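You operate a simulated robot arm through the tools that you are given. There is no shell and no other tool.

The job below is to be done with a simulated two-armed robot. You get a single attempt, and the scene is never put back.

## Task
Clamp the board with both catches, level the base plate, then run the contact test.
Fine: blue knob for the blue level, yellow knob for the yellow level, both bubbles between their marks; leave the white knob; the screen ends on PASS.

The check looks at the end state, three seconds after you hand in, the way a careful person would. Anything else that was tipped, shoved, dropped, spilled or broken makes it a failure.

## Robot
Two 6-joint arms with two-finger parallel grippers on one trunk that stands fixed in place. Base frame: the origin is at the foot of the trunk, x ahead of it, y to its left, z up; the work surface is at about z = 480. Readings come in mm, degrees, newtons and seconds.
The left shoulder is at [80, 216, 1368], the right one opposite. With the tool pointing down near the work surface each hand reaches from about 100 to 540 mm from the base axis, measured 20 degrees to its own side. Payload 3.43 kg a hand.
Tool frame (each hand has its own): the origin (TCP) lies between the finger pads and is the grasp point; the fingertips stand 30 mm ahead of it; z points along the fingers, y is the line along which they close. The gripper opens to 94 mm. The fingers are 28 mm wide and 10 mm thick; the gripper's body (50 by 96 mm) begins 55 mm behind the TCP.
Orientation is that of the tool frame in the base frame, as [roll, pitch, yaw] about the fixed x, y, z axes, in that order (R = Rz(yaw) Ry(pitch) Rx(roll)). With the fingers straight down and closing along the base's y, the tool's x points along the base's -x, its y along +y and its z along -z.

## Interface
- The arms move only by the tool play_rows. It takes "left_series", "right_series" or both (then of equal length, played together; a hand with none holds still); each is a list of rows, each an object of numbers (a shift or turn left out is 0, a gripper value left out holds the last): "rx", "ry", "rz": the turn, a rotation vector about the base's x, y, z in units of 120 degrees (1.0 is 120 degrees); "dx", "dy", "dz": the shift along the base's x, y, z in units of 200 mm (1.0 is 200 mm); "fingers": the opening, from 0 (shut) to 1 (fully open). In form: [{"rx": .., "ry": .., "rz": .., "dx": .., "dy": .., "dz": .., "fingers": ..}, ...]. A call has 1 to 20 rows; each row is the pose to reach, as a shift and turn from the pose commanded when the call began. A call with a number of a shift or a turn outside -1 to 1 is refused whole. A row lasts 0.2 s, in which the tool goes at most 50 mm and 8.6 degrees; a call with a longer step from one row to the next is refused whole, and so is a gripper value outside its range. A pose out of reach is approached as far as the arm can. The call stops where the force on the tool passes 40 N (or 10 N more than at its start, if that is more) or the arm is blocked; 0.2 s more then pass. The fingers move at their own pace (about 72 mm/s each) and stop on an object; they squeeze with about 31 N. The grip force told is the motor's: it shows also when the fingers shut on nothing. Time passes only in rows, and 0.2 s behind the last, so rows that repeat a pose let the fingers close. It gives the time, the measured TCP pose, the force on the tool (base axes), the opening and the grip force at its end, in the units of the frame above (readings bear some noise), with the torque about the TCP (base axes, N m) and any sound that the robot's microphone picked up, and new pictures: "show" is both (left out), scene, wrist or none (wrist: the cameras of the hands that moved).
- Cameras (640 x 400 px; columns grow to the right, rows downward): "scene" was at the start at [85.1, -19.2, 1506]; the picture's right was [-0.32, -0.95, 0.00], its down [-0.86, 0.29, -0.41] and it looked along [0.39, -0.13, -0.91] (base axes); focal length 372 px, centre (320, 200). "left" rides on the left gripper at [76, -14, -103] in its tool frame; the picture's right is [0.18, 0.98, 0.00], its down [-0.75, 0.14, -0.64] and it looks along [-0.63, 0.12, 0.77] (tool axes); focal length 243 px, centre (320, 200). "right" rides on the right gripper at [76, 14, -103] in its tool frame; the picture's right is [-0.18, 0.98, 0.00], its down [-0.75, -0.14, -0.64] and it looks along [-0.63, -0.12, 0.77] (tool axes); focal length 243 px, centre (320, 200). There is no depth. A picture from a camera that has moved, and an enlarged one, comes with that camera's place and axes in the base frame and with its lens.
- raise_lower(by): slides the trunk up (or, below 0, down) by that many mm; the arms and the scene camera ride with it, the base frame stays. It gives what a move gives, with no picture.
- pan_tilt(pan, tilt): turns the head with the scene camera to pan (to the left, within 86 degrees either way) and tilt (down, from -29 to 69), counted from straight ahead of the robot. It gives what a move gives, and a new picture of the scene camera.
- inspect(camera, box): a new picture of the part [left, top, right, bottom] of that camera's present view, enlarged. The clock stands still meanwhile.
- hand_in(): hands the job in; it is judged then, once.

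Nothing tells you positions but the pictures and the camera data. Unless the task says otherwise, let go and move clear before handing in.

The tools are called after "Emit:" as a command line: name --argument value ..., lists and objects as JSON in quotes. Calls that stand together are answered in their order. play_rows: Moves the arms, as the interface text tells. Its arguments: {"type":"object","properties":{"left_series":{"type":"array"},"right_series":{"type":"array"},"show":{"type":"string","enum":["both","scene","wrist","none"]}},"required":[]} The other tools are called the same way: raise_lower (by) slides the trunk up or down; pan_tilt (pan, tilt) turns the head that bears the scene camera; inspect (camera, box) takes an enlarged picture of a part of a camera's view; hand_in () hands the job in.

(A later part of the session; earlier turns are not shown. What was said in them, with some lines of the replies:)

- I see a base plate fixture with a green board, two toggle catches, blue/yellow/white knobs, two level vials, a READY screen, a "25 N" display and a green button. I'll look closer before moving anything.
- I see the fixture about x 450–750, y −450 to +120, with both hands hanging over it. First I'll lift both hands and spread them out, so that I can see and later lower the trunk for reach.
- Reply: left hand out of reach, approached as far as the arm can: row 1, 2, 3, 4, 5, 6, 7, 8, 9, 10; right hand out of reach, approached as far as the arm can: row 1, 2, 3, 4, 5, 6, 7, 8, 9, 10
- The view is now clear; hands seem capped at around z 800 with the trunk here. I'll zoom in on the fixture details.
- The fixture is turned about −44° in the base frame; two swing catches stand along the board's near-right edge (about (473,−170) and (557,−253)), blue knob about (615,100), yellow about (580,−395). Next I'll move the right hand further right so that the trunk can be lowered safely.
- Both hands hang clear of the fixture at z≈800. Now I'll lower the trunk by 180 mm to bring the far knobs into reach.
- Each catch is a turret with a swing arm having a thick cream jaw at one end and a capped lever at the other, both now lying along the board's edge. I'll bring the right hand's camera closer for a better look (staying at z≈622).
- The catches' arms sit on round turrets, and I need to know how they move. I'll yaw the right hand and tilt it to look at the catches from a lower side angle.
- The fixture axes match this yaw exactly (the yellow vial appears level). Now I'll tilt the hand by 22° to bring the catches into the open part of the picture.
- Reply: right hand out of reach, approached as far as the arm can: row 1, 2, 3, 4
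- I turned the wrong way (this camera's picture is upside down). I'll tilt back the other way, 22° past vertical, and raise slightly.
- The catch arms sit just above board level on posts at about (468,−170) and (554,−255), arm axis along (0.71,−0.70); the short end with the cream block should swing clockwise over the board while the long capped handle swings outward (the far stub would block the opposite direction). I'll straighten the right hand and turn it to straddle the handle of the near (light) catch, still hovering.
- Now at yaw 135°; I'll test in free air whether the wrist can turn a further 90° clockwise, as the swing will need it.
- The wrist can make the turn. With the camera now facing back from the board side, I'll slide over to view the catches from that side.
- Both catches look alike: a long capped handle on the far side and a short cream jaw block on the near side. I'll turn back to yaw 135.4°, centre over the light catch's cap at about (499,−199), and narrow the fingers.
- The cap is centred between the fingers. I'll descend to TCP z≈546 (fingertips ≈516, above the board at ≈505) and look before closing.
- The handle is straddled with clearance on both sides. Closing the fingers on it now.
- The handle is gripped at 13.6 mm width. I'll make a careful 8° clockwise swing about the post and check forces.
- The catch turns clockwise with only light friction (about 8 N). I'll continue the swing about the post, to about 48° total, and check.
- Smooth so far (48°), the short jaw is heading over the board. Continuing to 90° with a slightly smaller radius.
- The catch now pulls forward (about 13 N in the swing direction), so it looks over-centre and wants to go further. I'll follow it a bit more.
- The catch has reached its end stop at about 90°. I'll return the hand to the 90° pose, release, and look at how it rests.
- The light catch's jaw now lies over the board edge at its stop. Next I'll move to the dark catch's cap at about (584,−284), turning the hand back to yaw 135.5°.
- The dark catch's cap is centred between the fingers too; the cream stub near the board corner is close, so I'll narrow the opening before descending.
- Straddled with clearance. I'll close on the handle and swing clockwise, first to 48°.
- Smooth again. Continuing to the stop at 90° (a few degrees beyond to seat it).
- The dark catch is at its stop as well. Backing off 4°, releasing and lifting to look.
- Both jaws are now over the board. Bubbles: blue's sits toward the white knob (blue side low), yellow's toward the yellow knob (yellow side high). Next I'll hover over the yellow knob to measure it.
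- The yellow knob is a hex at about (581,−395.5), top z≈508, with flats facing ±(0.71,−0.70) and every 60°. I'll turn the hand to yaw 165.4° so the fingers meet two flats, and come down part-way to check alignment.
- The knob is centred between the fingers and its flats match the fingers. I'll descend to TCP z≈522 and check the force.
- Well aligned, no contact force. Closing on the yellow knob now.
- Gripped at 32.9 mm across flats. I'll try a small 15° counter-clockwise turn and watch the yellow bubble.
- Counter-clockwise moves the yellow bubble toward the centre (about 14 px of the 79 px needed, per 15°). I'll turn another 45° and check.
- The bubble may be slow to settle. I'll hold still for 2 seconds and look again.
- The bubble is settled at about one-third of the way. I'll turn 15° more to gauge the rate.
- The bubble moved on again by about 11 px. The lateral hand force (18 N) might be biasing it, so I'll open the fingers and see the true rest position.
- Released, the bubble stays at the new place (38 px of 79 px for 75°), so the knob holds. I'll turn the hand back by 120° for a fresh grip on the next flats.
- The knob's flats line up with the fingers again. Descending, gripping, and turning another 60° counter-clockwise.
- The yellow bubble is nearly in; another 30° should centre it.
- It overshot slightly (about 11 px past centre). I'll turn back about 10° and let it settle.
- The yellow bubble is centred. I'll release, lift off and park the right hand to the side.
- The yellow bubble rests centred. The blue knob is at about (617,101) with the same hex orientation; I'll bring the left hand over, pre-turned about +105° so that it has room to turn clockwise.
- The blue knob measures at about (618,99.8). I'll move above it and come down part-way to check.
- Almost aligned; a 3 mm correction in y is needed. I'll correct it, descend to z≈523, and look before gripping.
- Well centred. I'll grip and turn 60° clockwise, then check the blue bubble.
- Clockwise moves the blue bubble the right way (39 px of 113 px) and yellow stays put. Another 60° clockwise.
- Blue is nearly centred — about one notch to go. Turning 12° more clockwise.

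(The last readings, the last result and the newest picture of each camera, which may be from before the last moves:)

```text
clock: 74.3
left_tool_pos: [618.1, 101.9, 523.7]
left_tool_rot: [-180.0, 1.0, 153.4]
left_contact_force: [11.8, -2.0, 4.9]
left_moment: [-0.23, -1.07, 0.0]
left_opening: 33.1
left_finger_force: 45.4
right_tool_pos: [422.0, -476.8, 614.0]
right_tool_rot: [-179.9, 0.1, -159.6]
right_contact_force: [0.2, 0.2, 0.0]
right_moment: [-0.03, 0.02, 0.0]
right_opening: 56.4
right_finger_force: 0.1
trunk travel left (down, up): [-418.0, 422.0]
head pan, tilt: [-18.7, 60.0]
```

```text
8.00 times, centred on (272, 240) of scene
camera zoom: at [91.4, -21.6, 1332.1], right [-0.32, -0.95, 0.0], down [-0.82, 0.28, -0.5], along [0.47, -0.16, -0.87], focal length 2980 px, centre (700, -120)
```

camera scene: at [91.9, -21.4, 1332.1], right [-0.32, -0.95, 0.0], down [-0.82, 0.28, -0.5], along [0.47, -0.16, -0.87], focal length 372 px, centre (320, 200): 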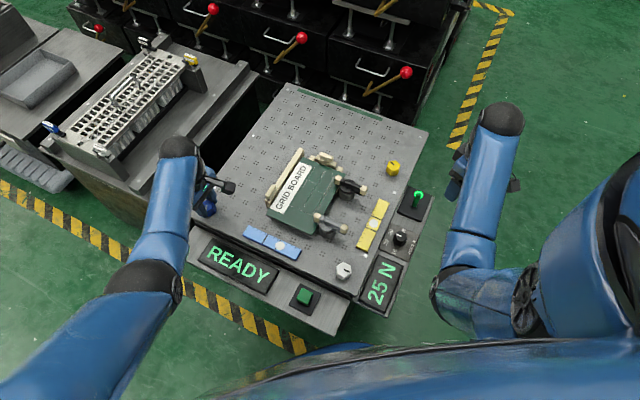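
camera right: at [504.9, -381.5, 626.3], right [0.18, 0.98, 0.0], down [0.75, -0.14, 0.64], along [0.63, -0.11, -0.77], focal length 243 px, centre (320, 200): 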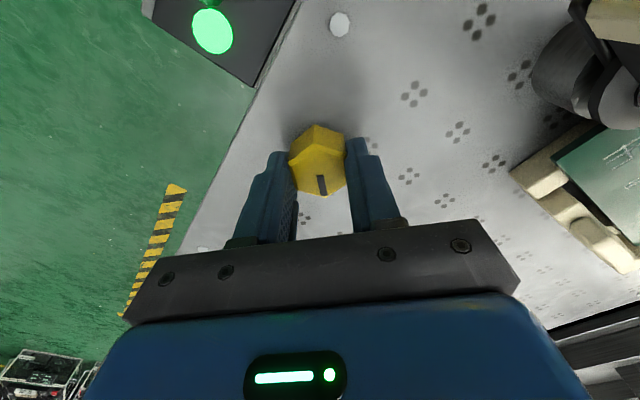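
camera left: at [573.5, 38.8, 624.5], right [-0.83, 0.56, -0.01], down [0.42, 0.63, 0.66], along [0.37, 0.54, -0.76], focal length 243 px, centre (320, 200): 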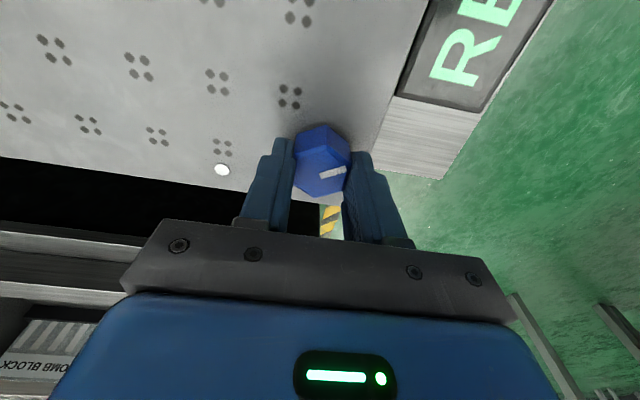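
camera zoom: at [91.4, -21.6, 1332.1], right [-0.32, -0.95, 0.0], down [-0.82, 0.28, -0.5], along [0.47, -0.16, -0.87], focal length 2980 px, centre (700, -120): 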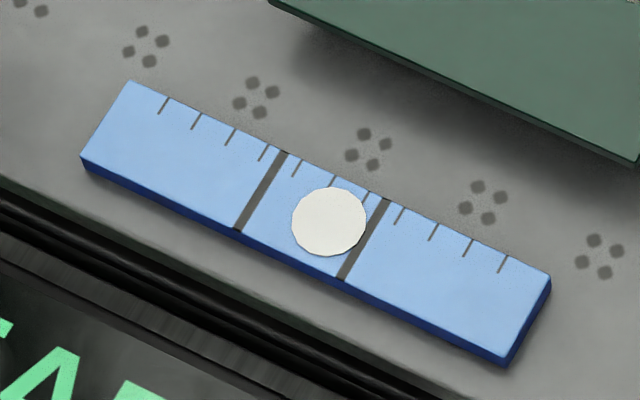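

Emit:
play_rows --left_series '[{"rz": -0.04}, {"rz": -0.08}, {"rz": -0.08}, {"rz": -0.08}, {"rz": -0.08}]' --show "none"

Emit:
inspect --camera "scene" --box '[240, 215, 305, 265]'

```text
clock: 75.5
left_tool_pos: [617.9, 102.2, 523.2]
left_tool_rot: [180.0, 1.1, 143.8]
left_contact_force: [12.3, -2.0, 6.9]
left_moment: [-0.36, -0.85, 0.01]
left_opening: 32.8
left_finger_force: 44.7
right_tool_pos: [421.8, -477.6, 613.3]
right_tool_rot: [-179.9, 0.0, -159.5]
right_contact_force: [-0.7, -0.2, 0.4]
right_moment: [0.0, 0.03, 0.01]
right_opening: 56.4
right_finger_force: 0.2
trunk travel left (down, up): [-418.0, 422.0]
head pan, tilt: [-18.7, 60.0]
```

```text
8.00 times, centred on (272, 240) of scene
camera zoom: at [91.4, -21.5, 1332.1], right [-0.32, -0.95, 0.0], down [-0.82, 0.28, -0.5], along [0.47, -0.16, -0.87], focal length 2980 px, centre (700, -120)
```

zoom: 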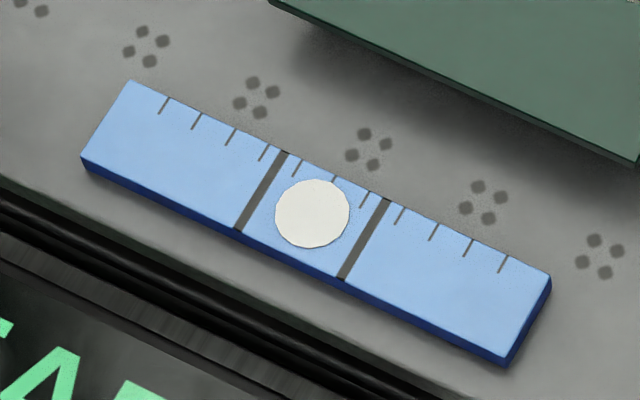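

Blue is centred. I'll add 5° to sit well inside this notch, then release and lift off.

Emit:
play_rows --left_series '[{"rz": -0.042}, {"rz": -0.042}, {"rz": -0.042, "fingers": 0.6}, {"rz": -0.042}, {"rz": -0.042}, {"rz": -0.042, "dz": 0.15}, {"rz": -0.042, "dz": 0.3}, {"rz": -0.042, "dz": 0.45}, {"rz": -0.042, "dz": 0.45}]' --show "both"

Emit:
inspect --camera "scene" --box '[240, 215, 305, 265]'

Emit:
inspect --camera "scene" --box '[350, 190, 400, 255]'

Emit:
inspect --camera "scene" --box '[270, 140, 390, 250]'

```text
clock: 77.5
left_tool_pos: [619.4, 104.2, 612.6]
left_tool_rot: [-179.8, 1.0, 138.8]
left_contact_force: [-0.5, -0.9, -0.6]
left_moment: [0.0, -0.01, 0.01]
left_opening: 56.6
left_finger_force: 0.1
right_tool_pos: [422.2, -475.3, 614.1]
right_tool_rot: [-179.8, 0.1, -159.6]
right_contact_force: [1.3, -1.0, 0.0]
right_moment: [0.0, 0.03, 0.02]
right_opening: 56.5
right_finger_force: 0.0
trunk travel left (down, up): [-418.0, 422.0]
head pan, tilt: [-18.7, 60.0]
camera scene: at [91.6, -21.3, 1332.1], right [-0.32, -0.95, 0.0], down [-0.82, 0.28, -0.5], along [0.47, -0.16, -0.87], focal length 372 px, centre (320, 200)
camera left: at [550.3, 145.4, 714.6], right [0.51, 0.86, -0.01], down [0.65, -0.38, 0.65], along [0.56, -0.34, -0.76], focal length 243 px, centre (320, 200)
```

scene: 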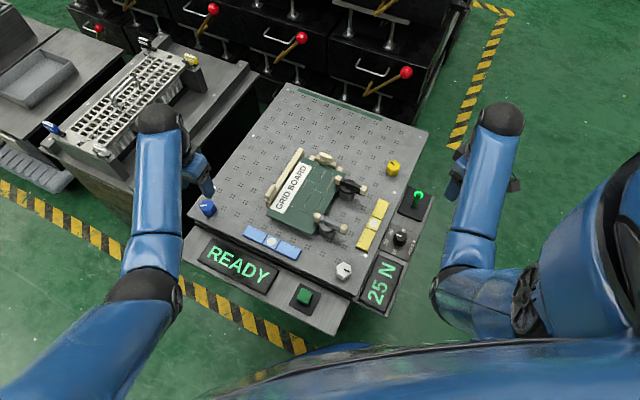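
left: 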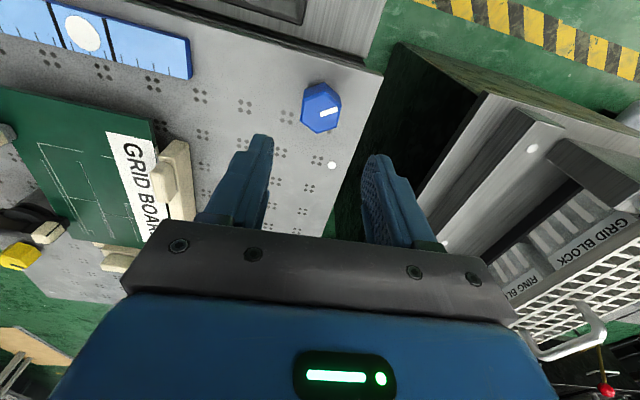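

```text
8.00 times, centred on (272, 240) of scene
camera zoom: at [91.6, -21.3, 1332.1], right [-0.32, -0.95, 0.0], down [-0.82, 0.28, -0.5], along [0.47, -0.16, -0.87], focal length 2980 px, centre (700, -120)
```

zoom: 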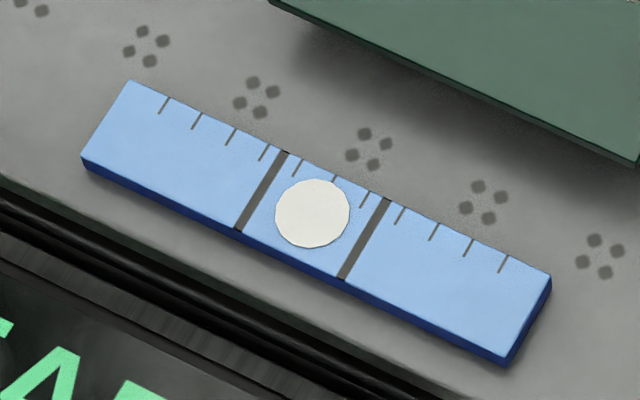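

```text
6.15 times, centred on (375, 222) of scene
camera zoom: at [91.6, -21.3, 1332.1], right [-0.32, -0.95, 0.0], down [-0.82, 0.28, -0.5], along [0.47, -0.16, -0.87], focal length 2292 px, centre (-18, 62)
```

zoom: 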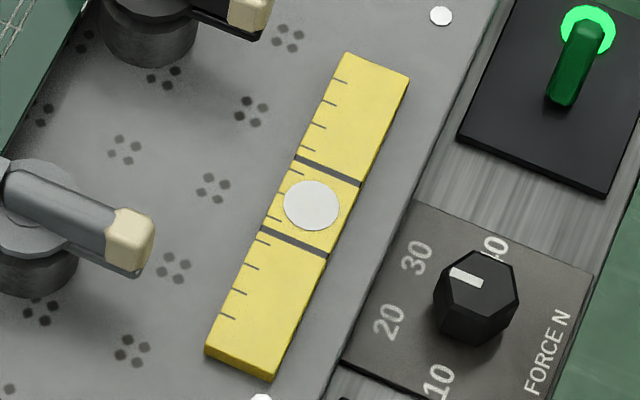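

```text
3.64 times, centred on (330, 195) of scene
camera zoom: at [91.6, -21.3, 1332.1], right [-0.32, -0.95, 0.0], down [-0.82, 0.28, -0.5], along [0.47, -0.16, -0.87], focal length 1354 px, centre (284, 218)
```

zoom: 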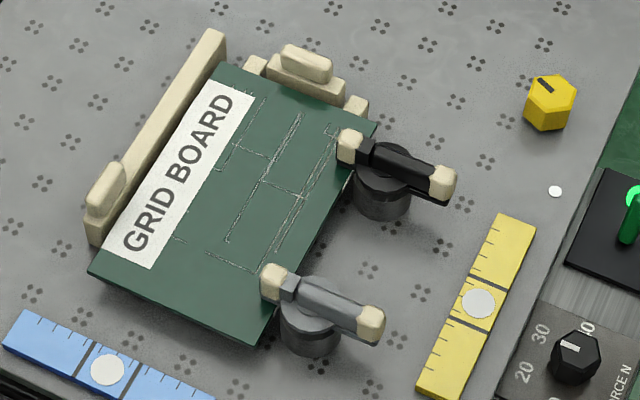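

Both bubbles are centred and the board is clamped; the screen shows READY with 25 N. Next I'll bring the left hand, fingers shut, over toward the green button at about (324,−65).

Emit:
play_rows --left_series '[{"rz": 0.0572, "dx": -0.1667, "dy": -0.0833, "fingers": 0.0}, {"rz": 0.1144, "dx": -0.3333, "dy": -0.1667}, {"rz": 0.1716, "dx": -0.5, "dy": -0.25}, {"rz": 0.2288, "dx": -0.6667, "dy": -0.3333}, {"rz": 0.286, "dx": -0.8333, "dy": -0.4167}, {"rz": 0.343, "dx": -1.0, "dy": -0.5}, {"rz": 0.343, "dx": -1.0, "dy": -0.5}]' --show "both"

Emit:
inspect --camera "scene" --box '[260, 240, 420, 340]'

```text
clock: 79.1
left_tool_pos: [417.9, 2.8, 614.1]
left_tool_rot: [-179.8, 0.9, -180.0]
left_contact_force: [1.0, 0.3, -0.2]
left_moment: [-0.03, -0.01, 0.02]
left_opening: 0.0
left_finger_force: 30.6
right_tool_pos: [421.9, -475.6, 614.2]
right_tool_rot: [-180.0, 0.0, -159.6]
right_contact_force: [-0.6, -0.1, -0.3]
right_moment: [0.02, 0.01, -0.01]
right_opening: 56.5
right_finger_force: 0.0
trunk travel left (down, up): [-418.0, 422.0]
head pan, tilt: [-18.7, 60.0]
camera scene: at [91.8, -21.3, 1332.1], right [-0.32, -0.95, 0.0], down [-0.82, 0.28, -0.5], along [0.47, -0.16, -0.87], focal length 372 px, centre (320, 200)
camera left: at [339.9, -9.8, 714.5], right [-0.18, 0.98, -0.01], down [0.74, 0.14, 0.65], along [0.64, 0.12, -0.76], focal length 243 px, centre (320, 200)
```

scene: 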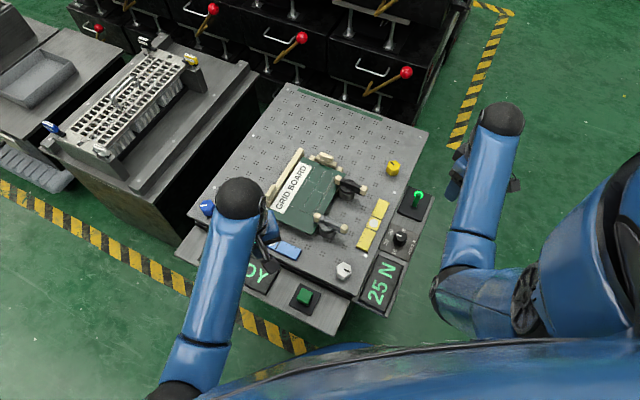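
left: 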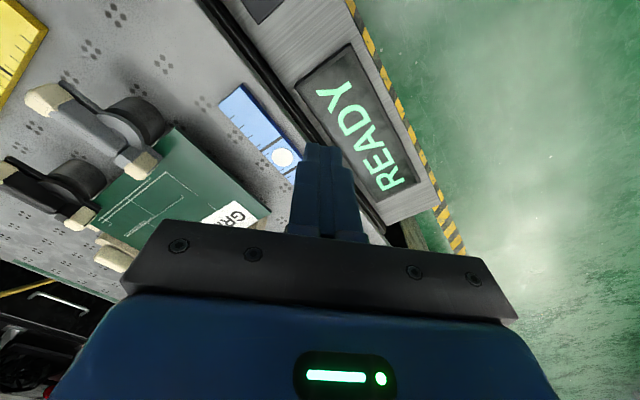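

```text
4.00 times, centred on (340, 290) of scene
camera zoom: at [91.8, -21.3, 1332.1], right [-0.32, -0.95, 0.0], down [-0.82, 0.28, -0.5], along [0.47, -0.16, -0.87], focal length 1490 px, centre (240, -160)
```

zoom: 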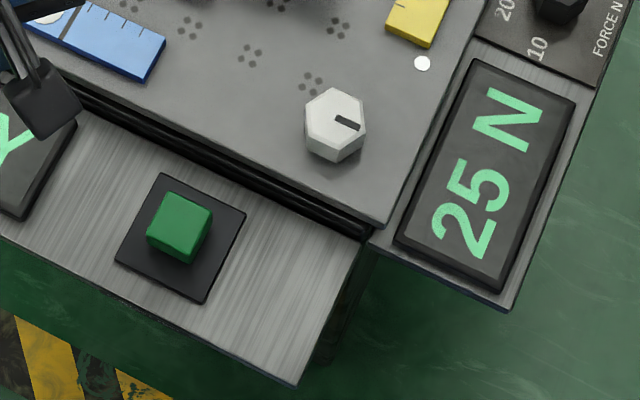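

The button is on the lower front panel. I'll hover over it at z≈610 and check its place with the left camera.

Emit:
play_rows --left_series '[{"dx": -0.155, "dy": -0.117}, {"dx": -0.31, "dy": -0.233}, {"dx": -0.455, "dy": -0.35}, {"dx": -0.455, "dy": -0.35}]' --show "both"

Emit:
inspect --camera "left" --box '[220, 40, 420, 200]'

```text
clock: 80.1
left_tool_pos: [328.0, -67.3, 612.7]
left_tool_rot: [-179.9, 1.1, -180.0]
left_contact_force: [0.7, 0.2, -0.2]
left_moment: [-0.01, -0.05, 0.0]
left_opening: 0.2
left_finger_force: 31.5
right_tool_pos: [421.7, -475.6, 614.5]
right_tool_rot: [-179.9, 0.0, -159.7]
right_contact_force: [0.0, -0.5, -0.2]
right_moment: [0.01, -0.01, -0.03]
right_opening: 56.6
right_finger_force: 0.1
trunk travel left (down, up): [-418.0, 422.0]
head pan, tilt: [-18.7, 60.0]
camera scene: at [91.6, -21.2, 1332.1], right [-0.32, -0.95, 0.0], down [-0.82, 0.28, -0.5], along [0.47, -0.16, -0.87], focal length 372 px, centre (320, 200)
camera left: at [248.4, -80.0, 714.0], right [-0.18, 0.98, -0.01], down [0.74, 0.14, 0.65], along [0.64, 0.12, -0.76], focal length 243 px, centre (320, 200)
```

scene: 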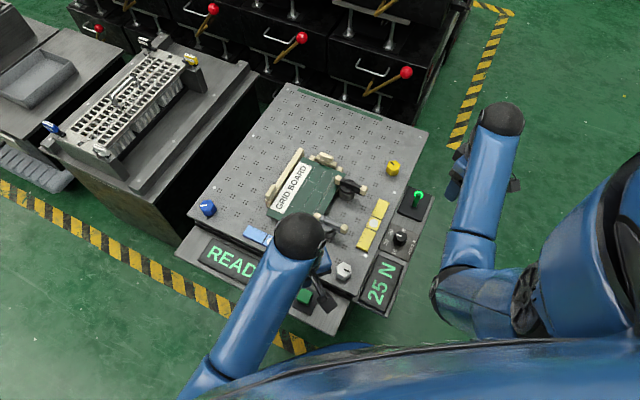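
left: 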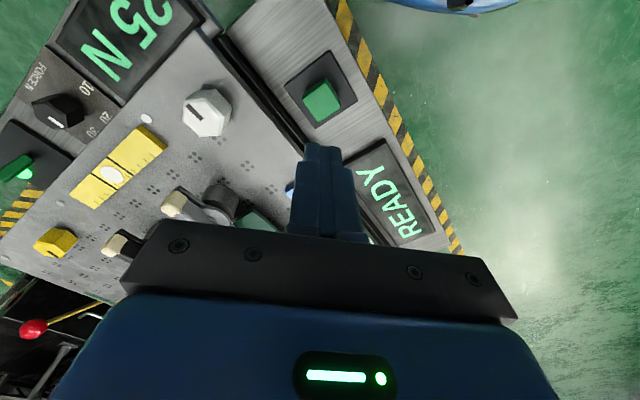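

```text
2.50 times, centred on (320, 120) of left
camera zoom: at [248.4, -80.0, 714.0], right [-0.18, 0.98, -0.01], down [0.74, 0.14, 0.65], along [0.64, 0.12, -0.76], focal length 606 px, centre (320, 400)
```

zoom: 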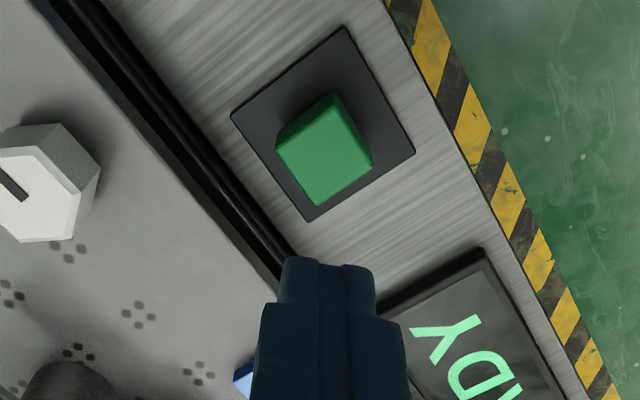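

The button top is about (329,−64); I'll shift 2 mm and descend to fingertips ≈ z 500 first.

Emit:
play_rows --left_series '[{"dx": 0.01, "dy": 0.01}, {"dx": 0.01, "dy": 0.01, "dz": -0.15}, {"dx": 0.01, "dy": 0.01, "dz": -0.3}, {"dx": 0.01, "dy": 0.01, "dz": -0.4135}]' --show "wrist"

Emit:
inspect --camera "left" --box '[220, 60, 420, 220]'

Emit:
inspect --camera "scene" --box '[260, 240, 380, 340]'

```text
clock: 81.1
left_tool_pos: [329.2, -65.5, 528.5]
left_tool_rot: [-179.9, 1.0, -179.9]
left_contact_force: [-0.6, 0.0, -0.1]
left_moment: [0.01, 0.01, -0.03]
left_opening: 0.0
left_finger_force: 31.1
right_tool_pos: [421.5, -476.0, 613.2]
right_tool_rot: [-179.9, 0.0, -159.6]
right_contact_force: [0.9, 0.6, 0.5]
right_moment: [-0.03, 0.0, 0.0]
right_opening: 56.4
right_finger_force: 0.0
trunk travel left (down, up): [-418.0, 422.0]
head pan, tilt: [-18.7, 60.0]
camera left: at [251.0, -77.9, 630.8], right [-0.18, 0.98, 0.0], down [0.74, 0.14, 0.65], along [0.64, 0.12, -0.76], focal length 243 px, centre (320, 200)
```

left: 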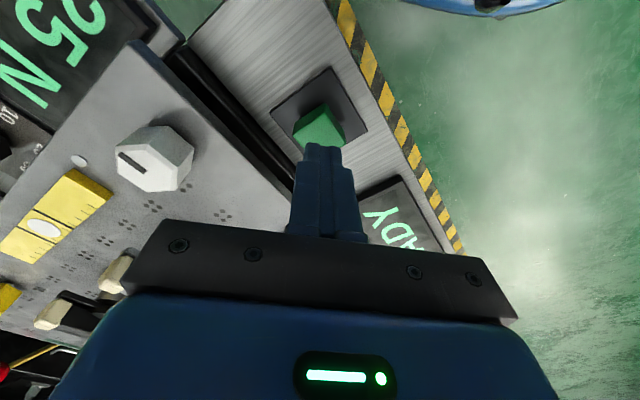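

```text
2.50 times, centred on (320, 140) of left
camera zoom: at [251.0, -77.9, 630.8], right [-0.18, 0.98, 0.0], down [0.74, 0.14, 0.65], along [0.64, 0.12, -0.76], focal length 606 px, centre (320, 350)
```

zoom: 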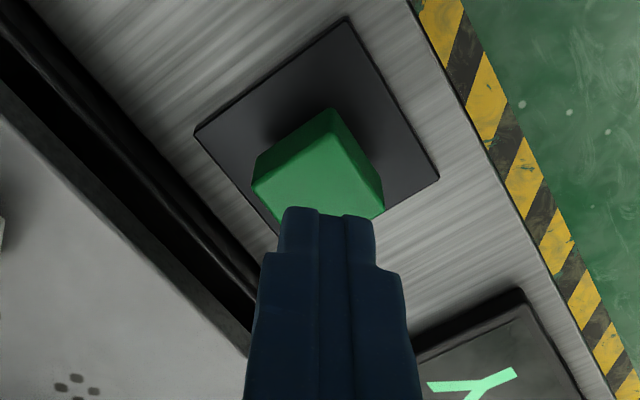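

```text
4.00 times, centred on (320, 290) of scene
camera zoom: at [91.4, -21.4, 1332.1], right [-0.32, -0.95, 0.0], down [-0.82, 0.28, -0.5], along [0.47, -0.16, -0.87], focal length 1490 px, centre (320, -160)
```

zoom: 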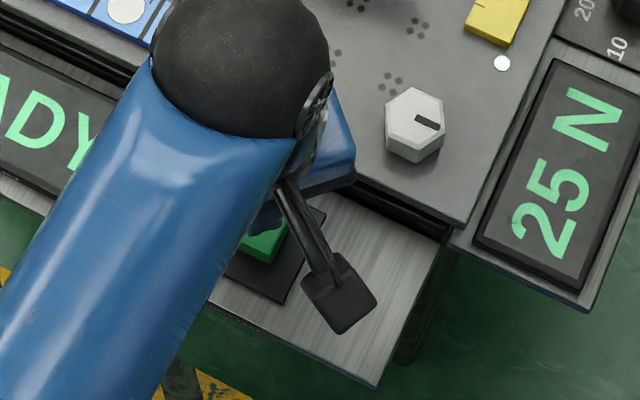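

The button top seems at z≈470, right under the fingertips. I'll descend slowly in 2 mm steps near contact.

Emit:
play_rows --left_series '[{"dz": -0.06}, {"dz": -0.11}, {"dz": -0.125}, {"dz": -0.135}, {"dz": -0.145}, {"dz": -0.15}]' --show "both"

Emit:
inspect --camera "left" --box '[220, 60, 420, 220]'

```text
clock: 82.5
left_tool_pos: [328.4, -65.7, 500.3]
left_tool_rot: [-179.9, 1.0, 179.9]
left_contact_force: [0.9, 0.1, 0.8]
left_moment: [-0.02, 0.0, -0.03]
left_opening: 0.0
left_finger_force: 31.2
right_tool_pos: [421.8, -475.6, 614.0]
right_tool_rot: [-179.9, 0.0, -159.6]
right_contact_force: [0.1, 0.1, -0.4]
right_moment: [0.01, -0.03, -0.01]
right_opening: 56.4
right_finger_force: 0.1
trunk travel left (down, up): [-418.0, 422.0]
head pan, tilt: [-18.7, 60.0]
camera scene: at [91.3, -21.4, 1332.1], right [-0.32, -0.95, 0.0], down [-0.82, 0.28, -0.5], along [0.47, -0.16, -0.87], focal length 372 px, centre (320, 200)
camera left: at [250.7, -77.9, 601.4], right [-0.18, 0.98, -0.01], down [0.74, 0.14, 0.66], along [0.64, 0.12, -0.76], focal length 243 px, centre (320, 200)
```

scene: 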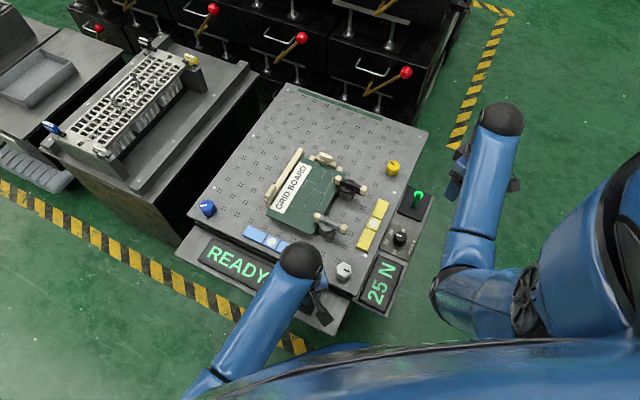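
left: 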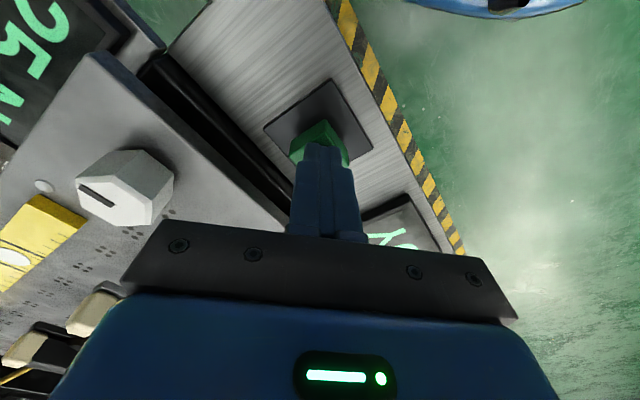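

```text
2.50 times, centred on (320, 140) of left
camera zoom: at [250.7, -77.9, 601.4], right [-0.18, 0.98, -0.01], down [0.74, 0.14, 0.66], along [0.64, 0.12, -0.76], focal length 606 px, centre (320, 350)
```

zoom: 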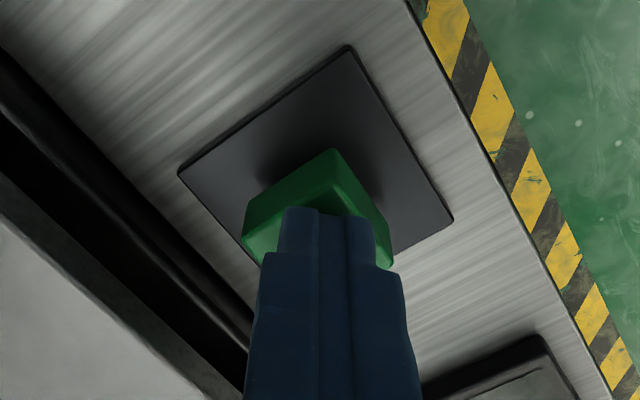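

Fingertips are just above the button. Pressing on in small steps.

Emit:
play_rows --left_series '[{"dz": -0.01}, {"dz": -0.02}, {"dz": -0.03}, {"dz": -0.04}]' --show "scene"

Emit:
inspect --camera "left" --box '[220, 60, 420, 220]'

```text
clock: 83.5
left_tool_pos: [329.3, -65.4, 492.3]
left_tool_rot: [-179.9, 1.1, 179.9]
left_contact_force: [-0.1, -0.6, 2.4]
left_moment: [0.05, 0.06, 0.0]
left_opening: 0.0
left_finger_force: 30.7
right_tool_pos: [421.8, -476.5, 614.7]
right_tool_rot: [-179.9, 0.0, -159.5]
right_contact_force: [0.6, 0.6, 0.6]
right_moment: [-0.03, 0.02, -0.02]
right_opening: 56.6
right_finger_force: 0.2
trunk travel left (down, up): [-418.0, 422.0]
head pan, tilt: [-18.7, 60.0]
heard: click
camera scene: at [91.0, -21.4, 1332.2], right [-0.32, -0.95, 0.0], down [-0.82, 0.28, -0.5], along [0.47, -0.16, -0.87], focal length 372 px, centre (320, 200)
```

scene: 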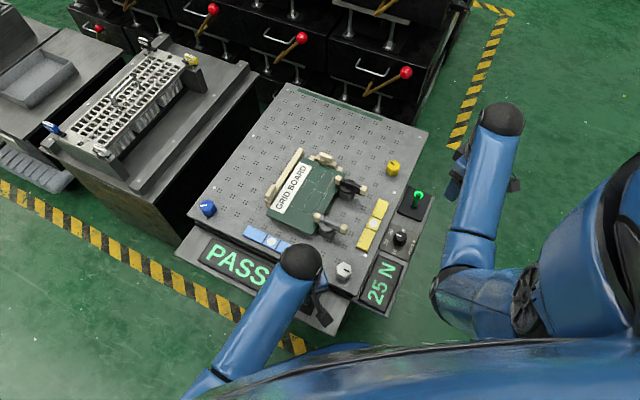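

```text
2.50 times, centred on (320, 140) of left
camera zoom: at [250.7, -78.0, 593.9], right [-0.18, 0.98, -0.01], down [0.74, 0.14, 0.66], along [0.65, 0.12, -0.76], focal length 606 px, centre (320, 350)
```

zoom: 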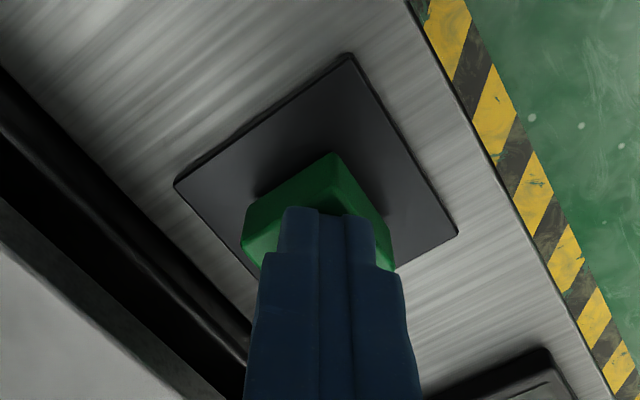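

The button clicked and the screen reads PASS. I'll lift straight up and move the left hand clear, then verify everything.

Emit:
play_rows --left_series '[{"dz": 0.1}, {"dz": 0.25}, {"dz": 0.45}, {"dz": 0.6}, {"dz": 0.6, "dy": 0.2}, {"dz": 0.6, "dy": 0.4}, {"dz": 0.6, "dy": 0.6}, {"dz": 0.6, "dy": 0.8}, {"dz": 0.6, "dy": 1.0}, {"dz": 0.6, "dy": 1.0}]' --show "scene"

Emit:
inspect --camera "scene" --box '[185, 180, 320, 310]'

Emit:
inspect --camera "scene" --box '[270, 140, 390, 250]'

Emit:
inspect --camera "scene" --box '[320, 180, 440, 310]'

```text
clock: 85.7
left_tool_pos: [328.0, 134.9, 612.2]
left_tool_rot: [-179.9, 1.0, 179.8]
left_contact_force: [0.7, 0.3, 0.0]
left_moment: [0.04, 0.02, 0.04]
left_opening: 0.2
left_finger_force: 31.4
right_tool_pos: [421.3, -476.7, 614.2]
right_tool_rot: [-179.9, 0.0, -159.6]
right_contact_force: [0.0, 0.0, -0.7]
right_moment: [0.05, 0.02, 0.01]
right_opening: 56.5
right_finger_force: 0.1
trunk travel left (down, up): [-418.0, 422.0]
head pan, tilt: [-18.7, 60.0]
camera scene: at [91.4, -21.6, 1332.1], right [-0.32, -0.95, 0.0], down [-0.82, 0.28, -0.5], along [0.47, -0.16, -0.87], focal length 372 px, centre (320, 200)
```

scene: 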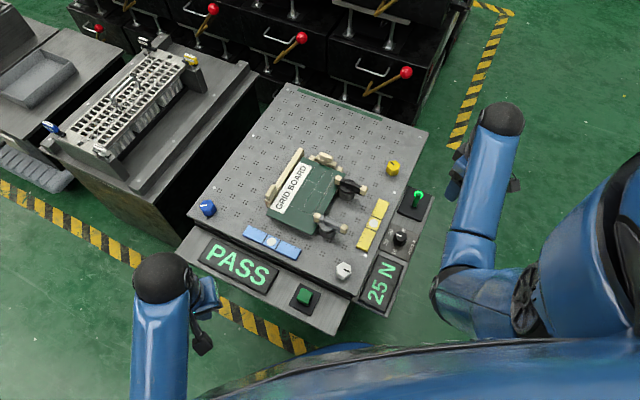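

```text
3.08 times, centred on (252, 245) of scene
camera zoom: at [91.4, -21.6, 1332.1], right [-0.32, -0.95, 0.0], down [-0.82, 0.28, -0.5], along [0.47, -0.16, -0.87], focal length 1146 px, centre (528, 62)
```

zoom: 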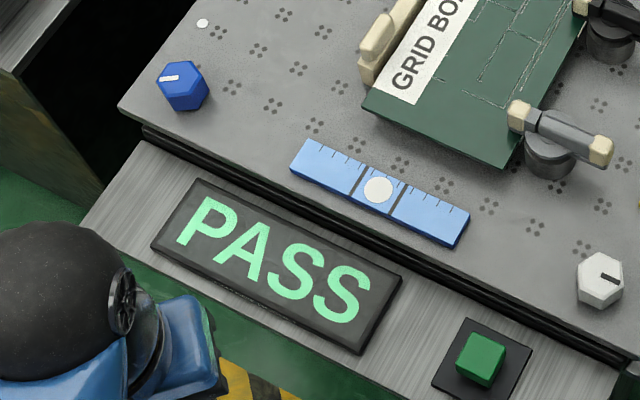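

```text
3.64 times, centred on (330, 195) of scene
camera zoom: at [91.4, -21.6, 1332.1], right [-0.32, -0.95, 0.0], down [-0.82, 0.28, -0.5], along [0.47, -0.16, -0.87], focal length 1354 px, centre (284, 218)
```

zoom: 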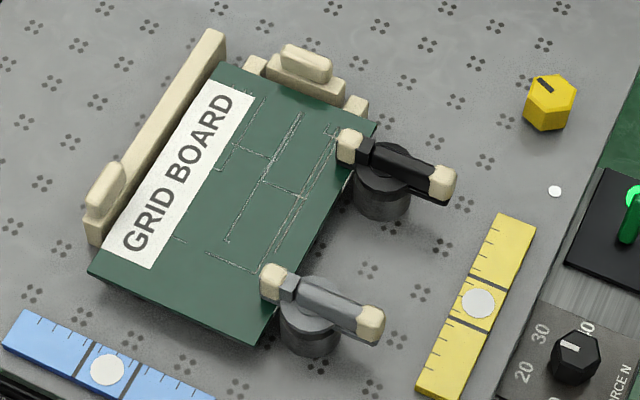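

```text
3.08 times, centred on (380, 245) of scene
camera zoom: at [91.4, -21.6, 1332.1], right [-0.32, -0.95, 0.0], down [-0.82, 0.28, -0.5], along [0.47, -0.16, -0.87], focal length 1146 px, centre (135, 62)
```

zoom: 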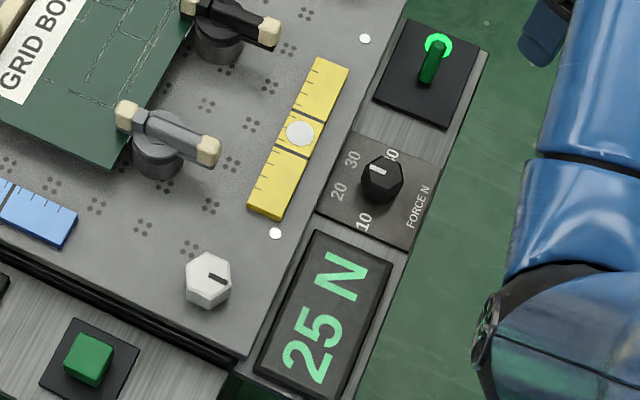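

PASS shows, both bubbles are centred, the catches are closed, the white knob and force dial are untouched, and both hands are clear. I'll let a few seconds pass to confirm it holds.

Emit:
play_rows --left_series '[{"dx": 0}, {"dx": 0}, {"dx": 0}, {"dx": 0}, {"dx": 0}, {"dx": 0}, {"dx": 0}, {"dx": 0}, {"dx": 0}, {"dx": 0}, {"dx": 0}, {"dx": 0}, {"dx": 0}, {"dx": 0}, {"dx": 0}]' --show "scene"

Emit:
inspect --camera "scene" --box '[190, 140, 430, 310]'

```text
clock: 88.9
left_tool_pos: [327.5, 135.4, 612.2]
left_tool_rot: [-179.9, 1.1, 179.9]
left_contact_force: [0.3, 0.1, 0.5]
left_moment: [-0.02, 0.02, -0.01]
left_opening: 0.2
left_finger_force: 30.8
right_tool_pos: [422.0, -477.1, 614.7]
right_tool_rot: [-180.0, 0.0, -159.6]
right_contact_force: [-0.7, 0.1, -0.4]
right_moment: [-0.02, 0.01, 0.0]
right_opening: 56.6
right_finger_force: 0.0
trunk travel left (down, up): [-418.0, 422.0]
head pan, tilt: [-18.7, 60.0]
camera scene: at [91.2, -21.3, 1332.1], right [-0.32, -0.95, 0.0], down [-0.82, 0.28, -0.5], along [0.47, -0.16, -0.87], focal length 372 px, centre (320, 200)
```

scene: 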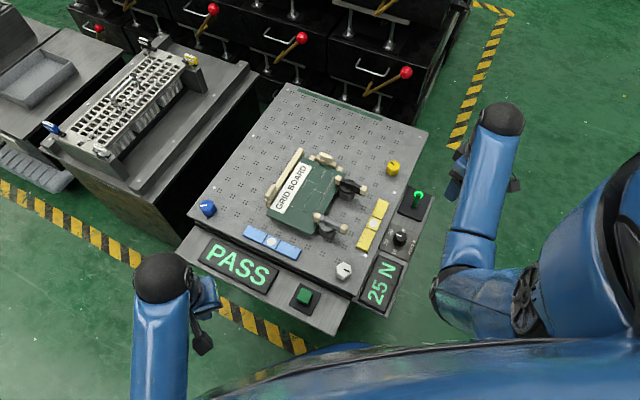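

```text
2.35 times, centred on (310, 225) of scene
camera zoom: at [91.2, -21.3, 1332.1], right [-0.32, -0.95, 0.0], down [-0.82, 0.28, -0.5], along [0.47, -0.16, -0.87], focal length 876 px, centre (344, 141)
```

zoom: 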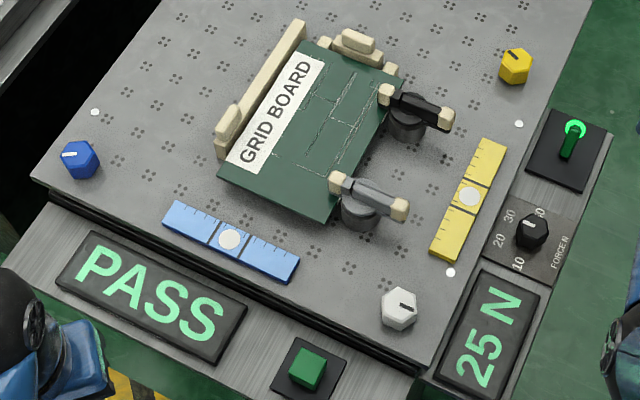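

Everything holds steady: PASS on the screen, both bubbles between their marks, both catches closed over the board, and hands clear. Handing in.

Emit:
hand_in

```text
The job is handed in.
```

The board is clamped, the base plate is level, and the contact test ended on PASS. I handed the job in with both hands clear of the fixture.

- **Catches:** I swung both about 90° clockwise to their stops, so both jaws sit over the board edge.
- **Levels:** I turned the yellow knob counter-clockwise about 155° net and the blue knob clockwise about 147°. Both bubbles sit centred between their marks.
- **Test:** One press of the green button gave a click and the screen changed to PASS. It still read PASS about five seconds later, just before I handed in.
- **Left alone:** I did not touch the white knob, the force dial (25 N) or the lever switch. I saw nothing tipped or shifted.
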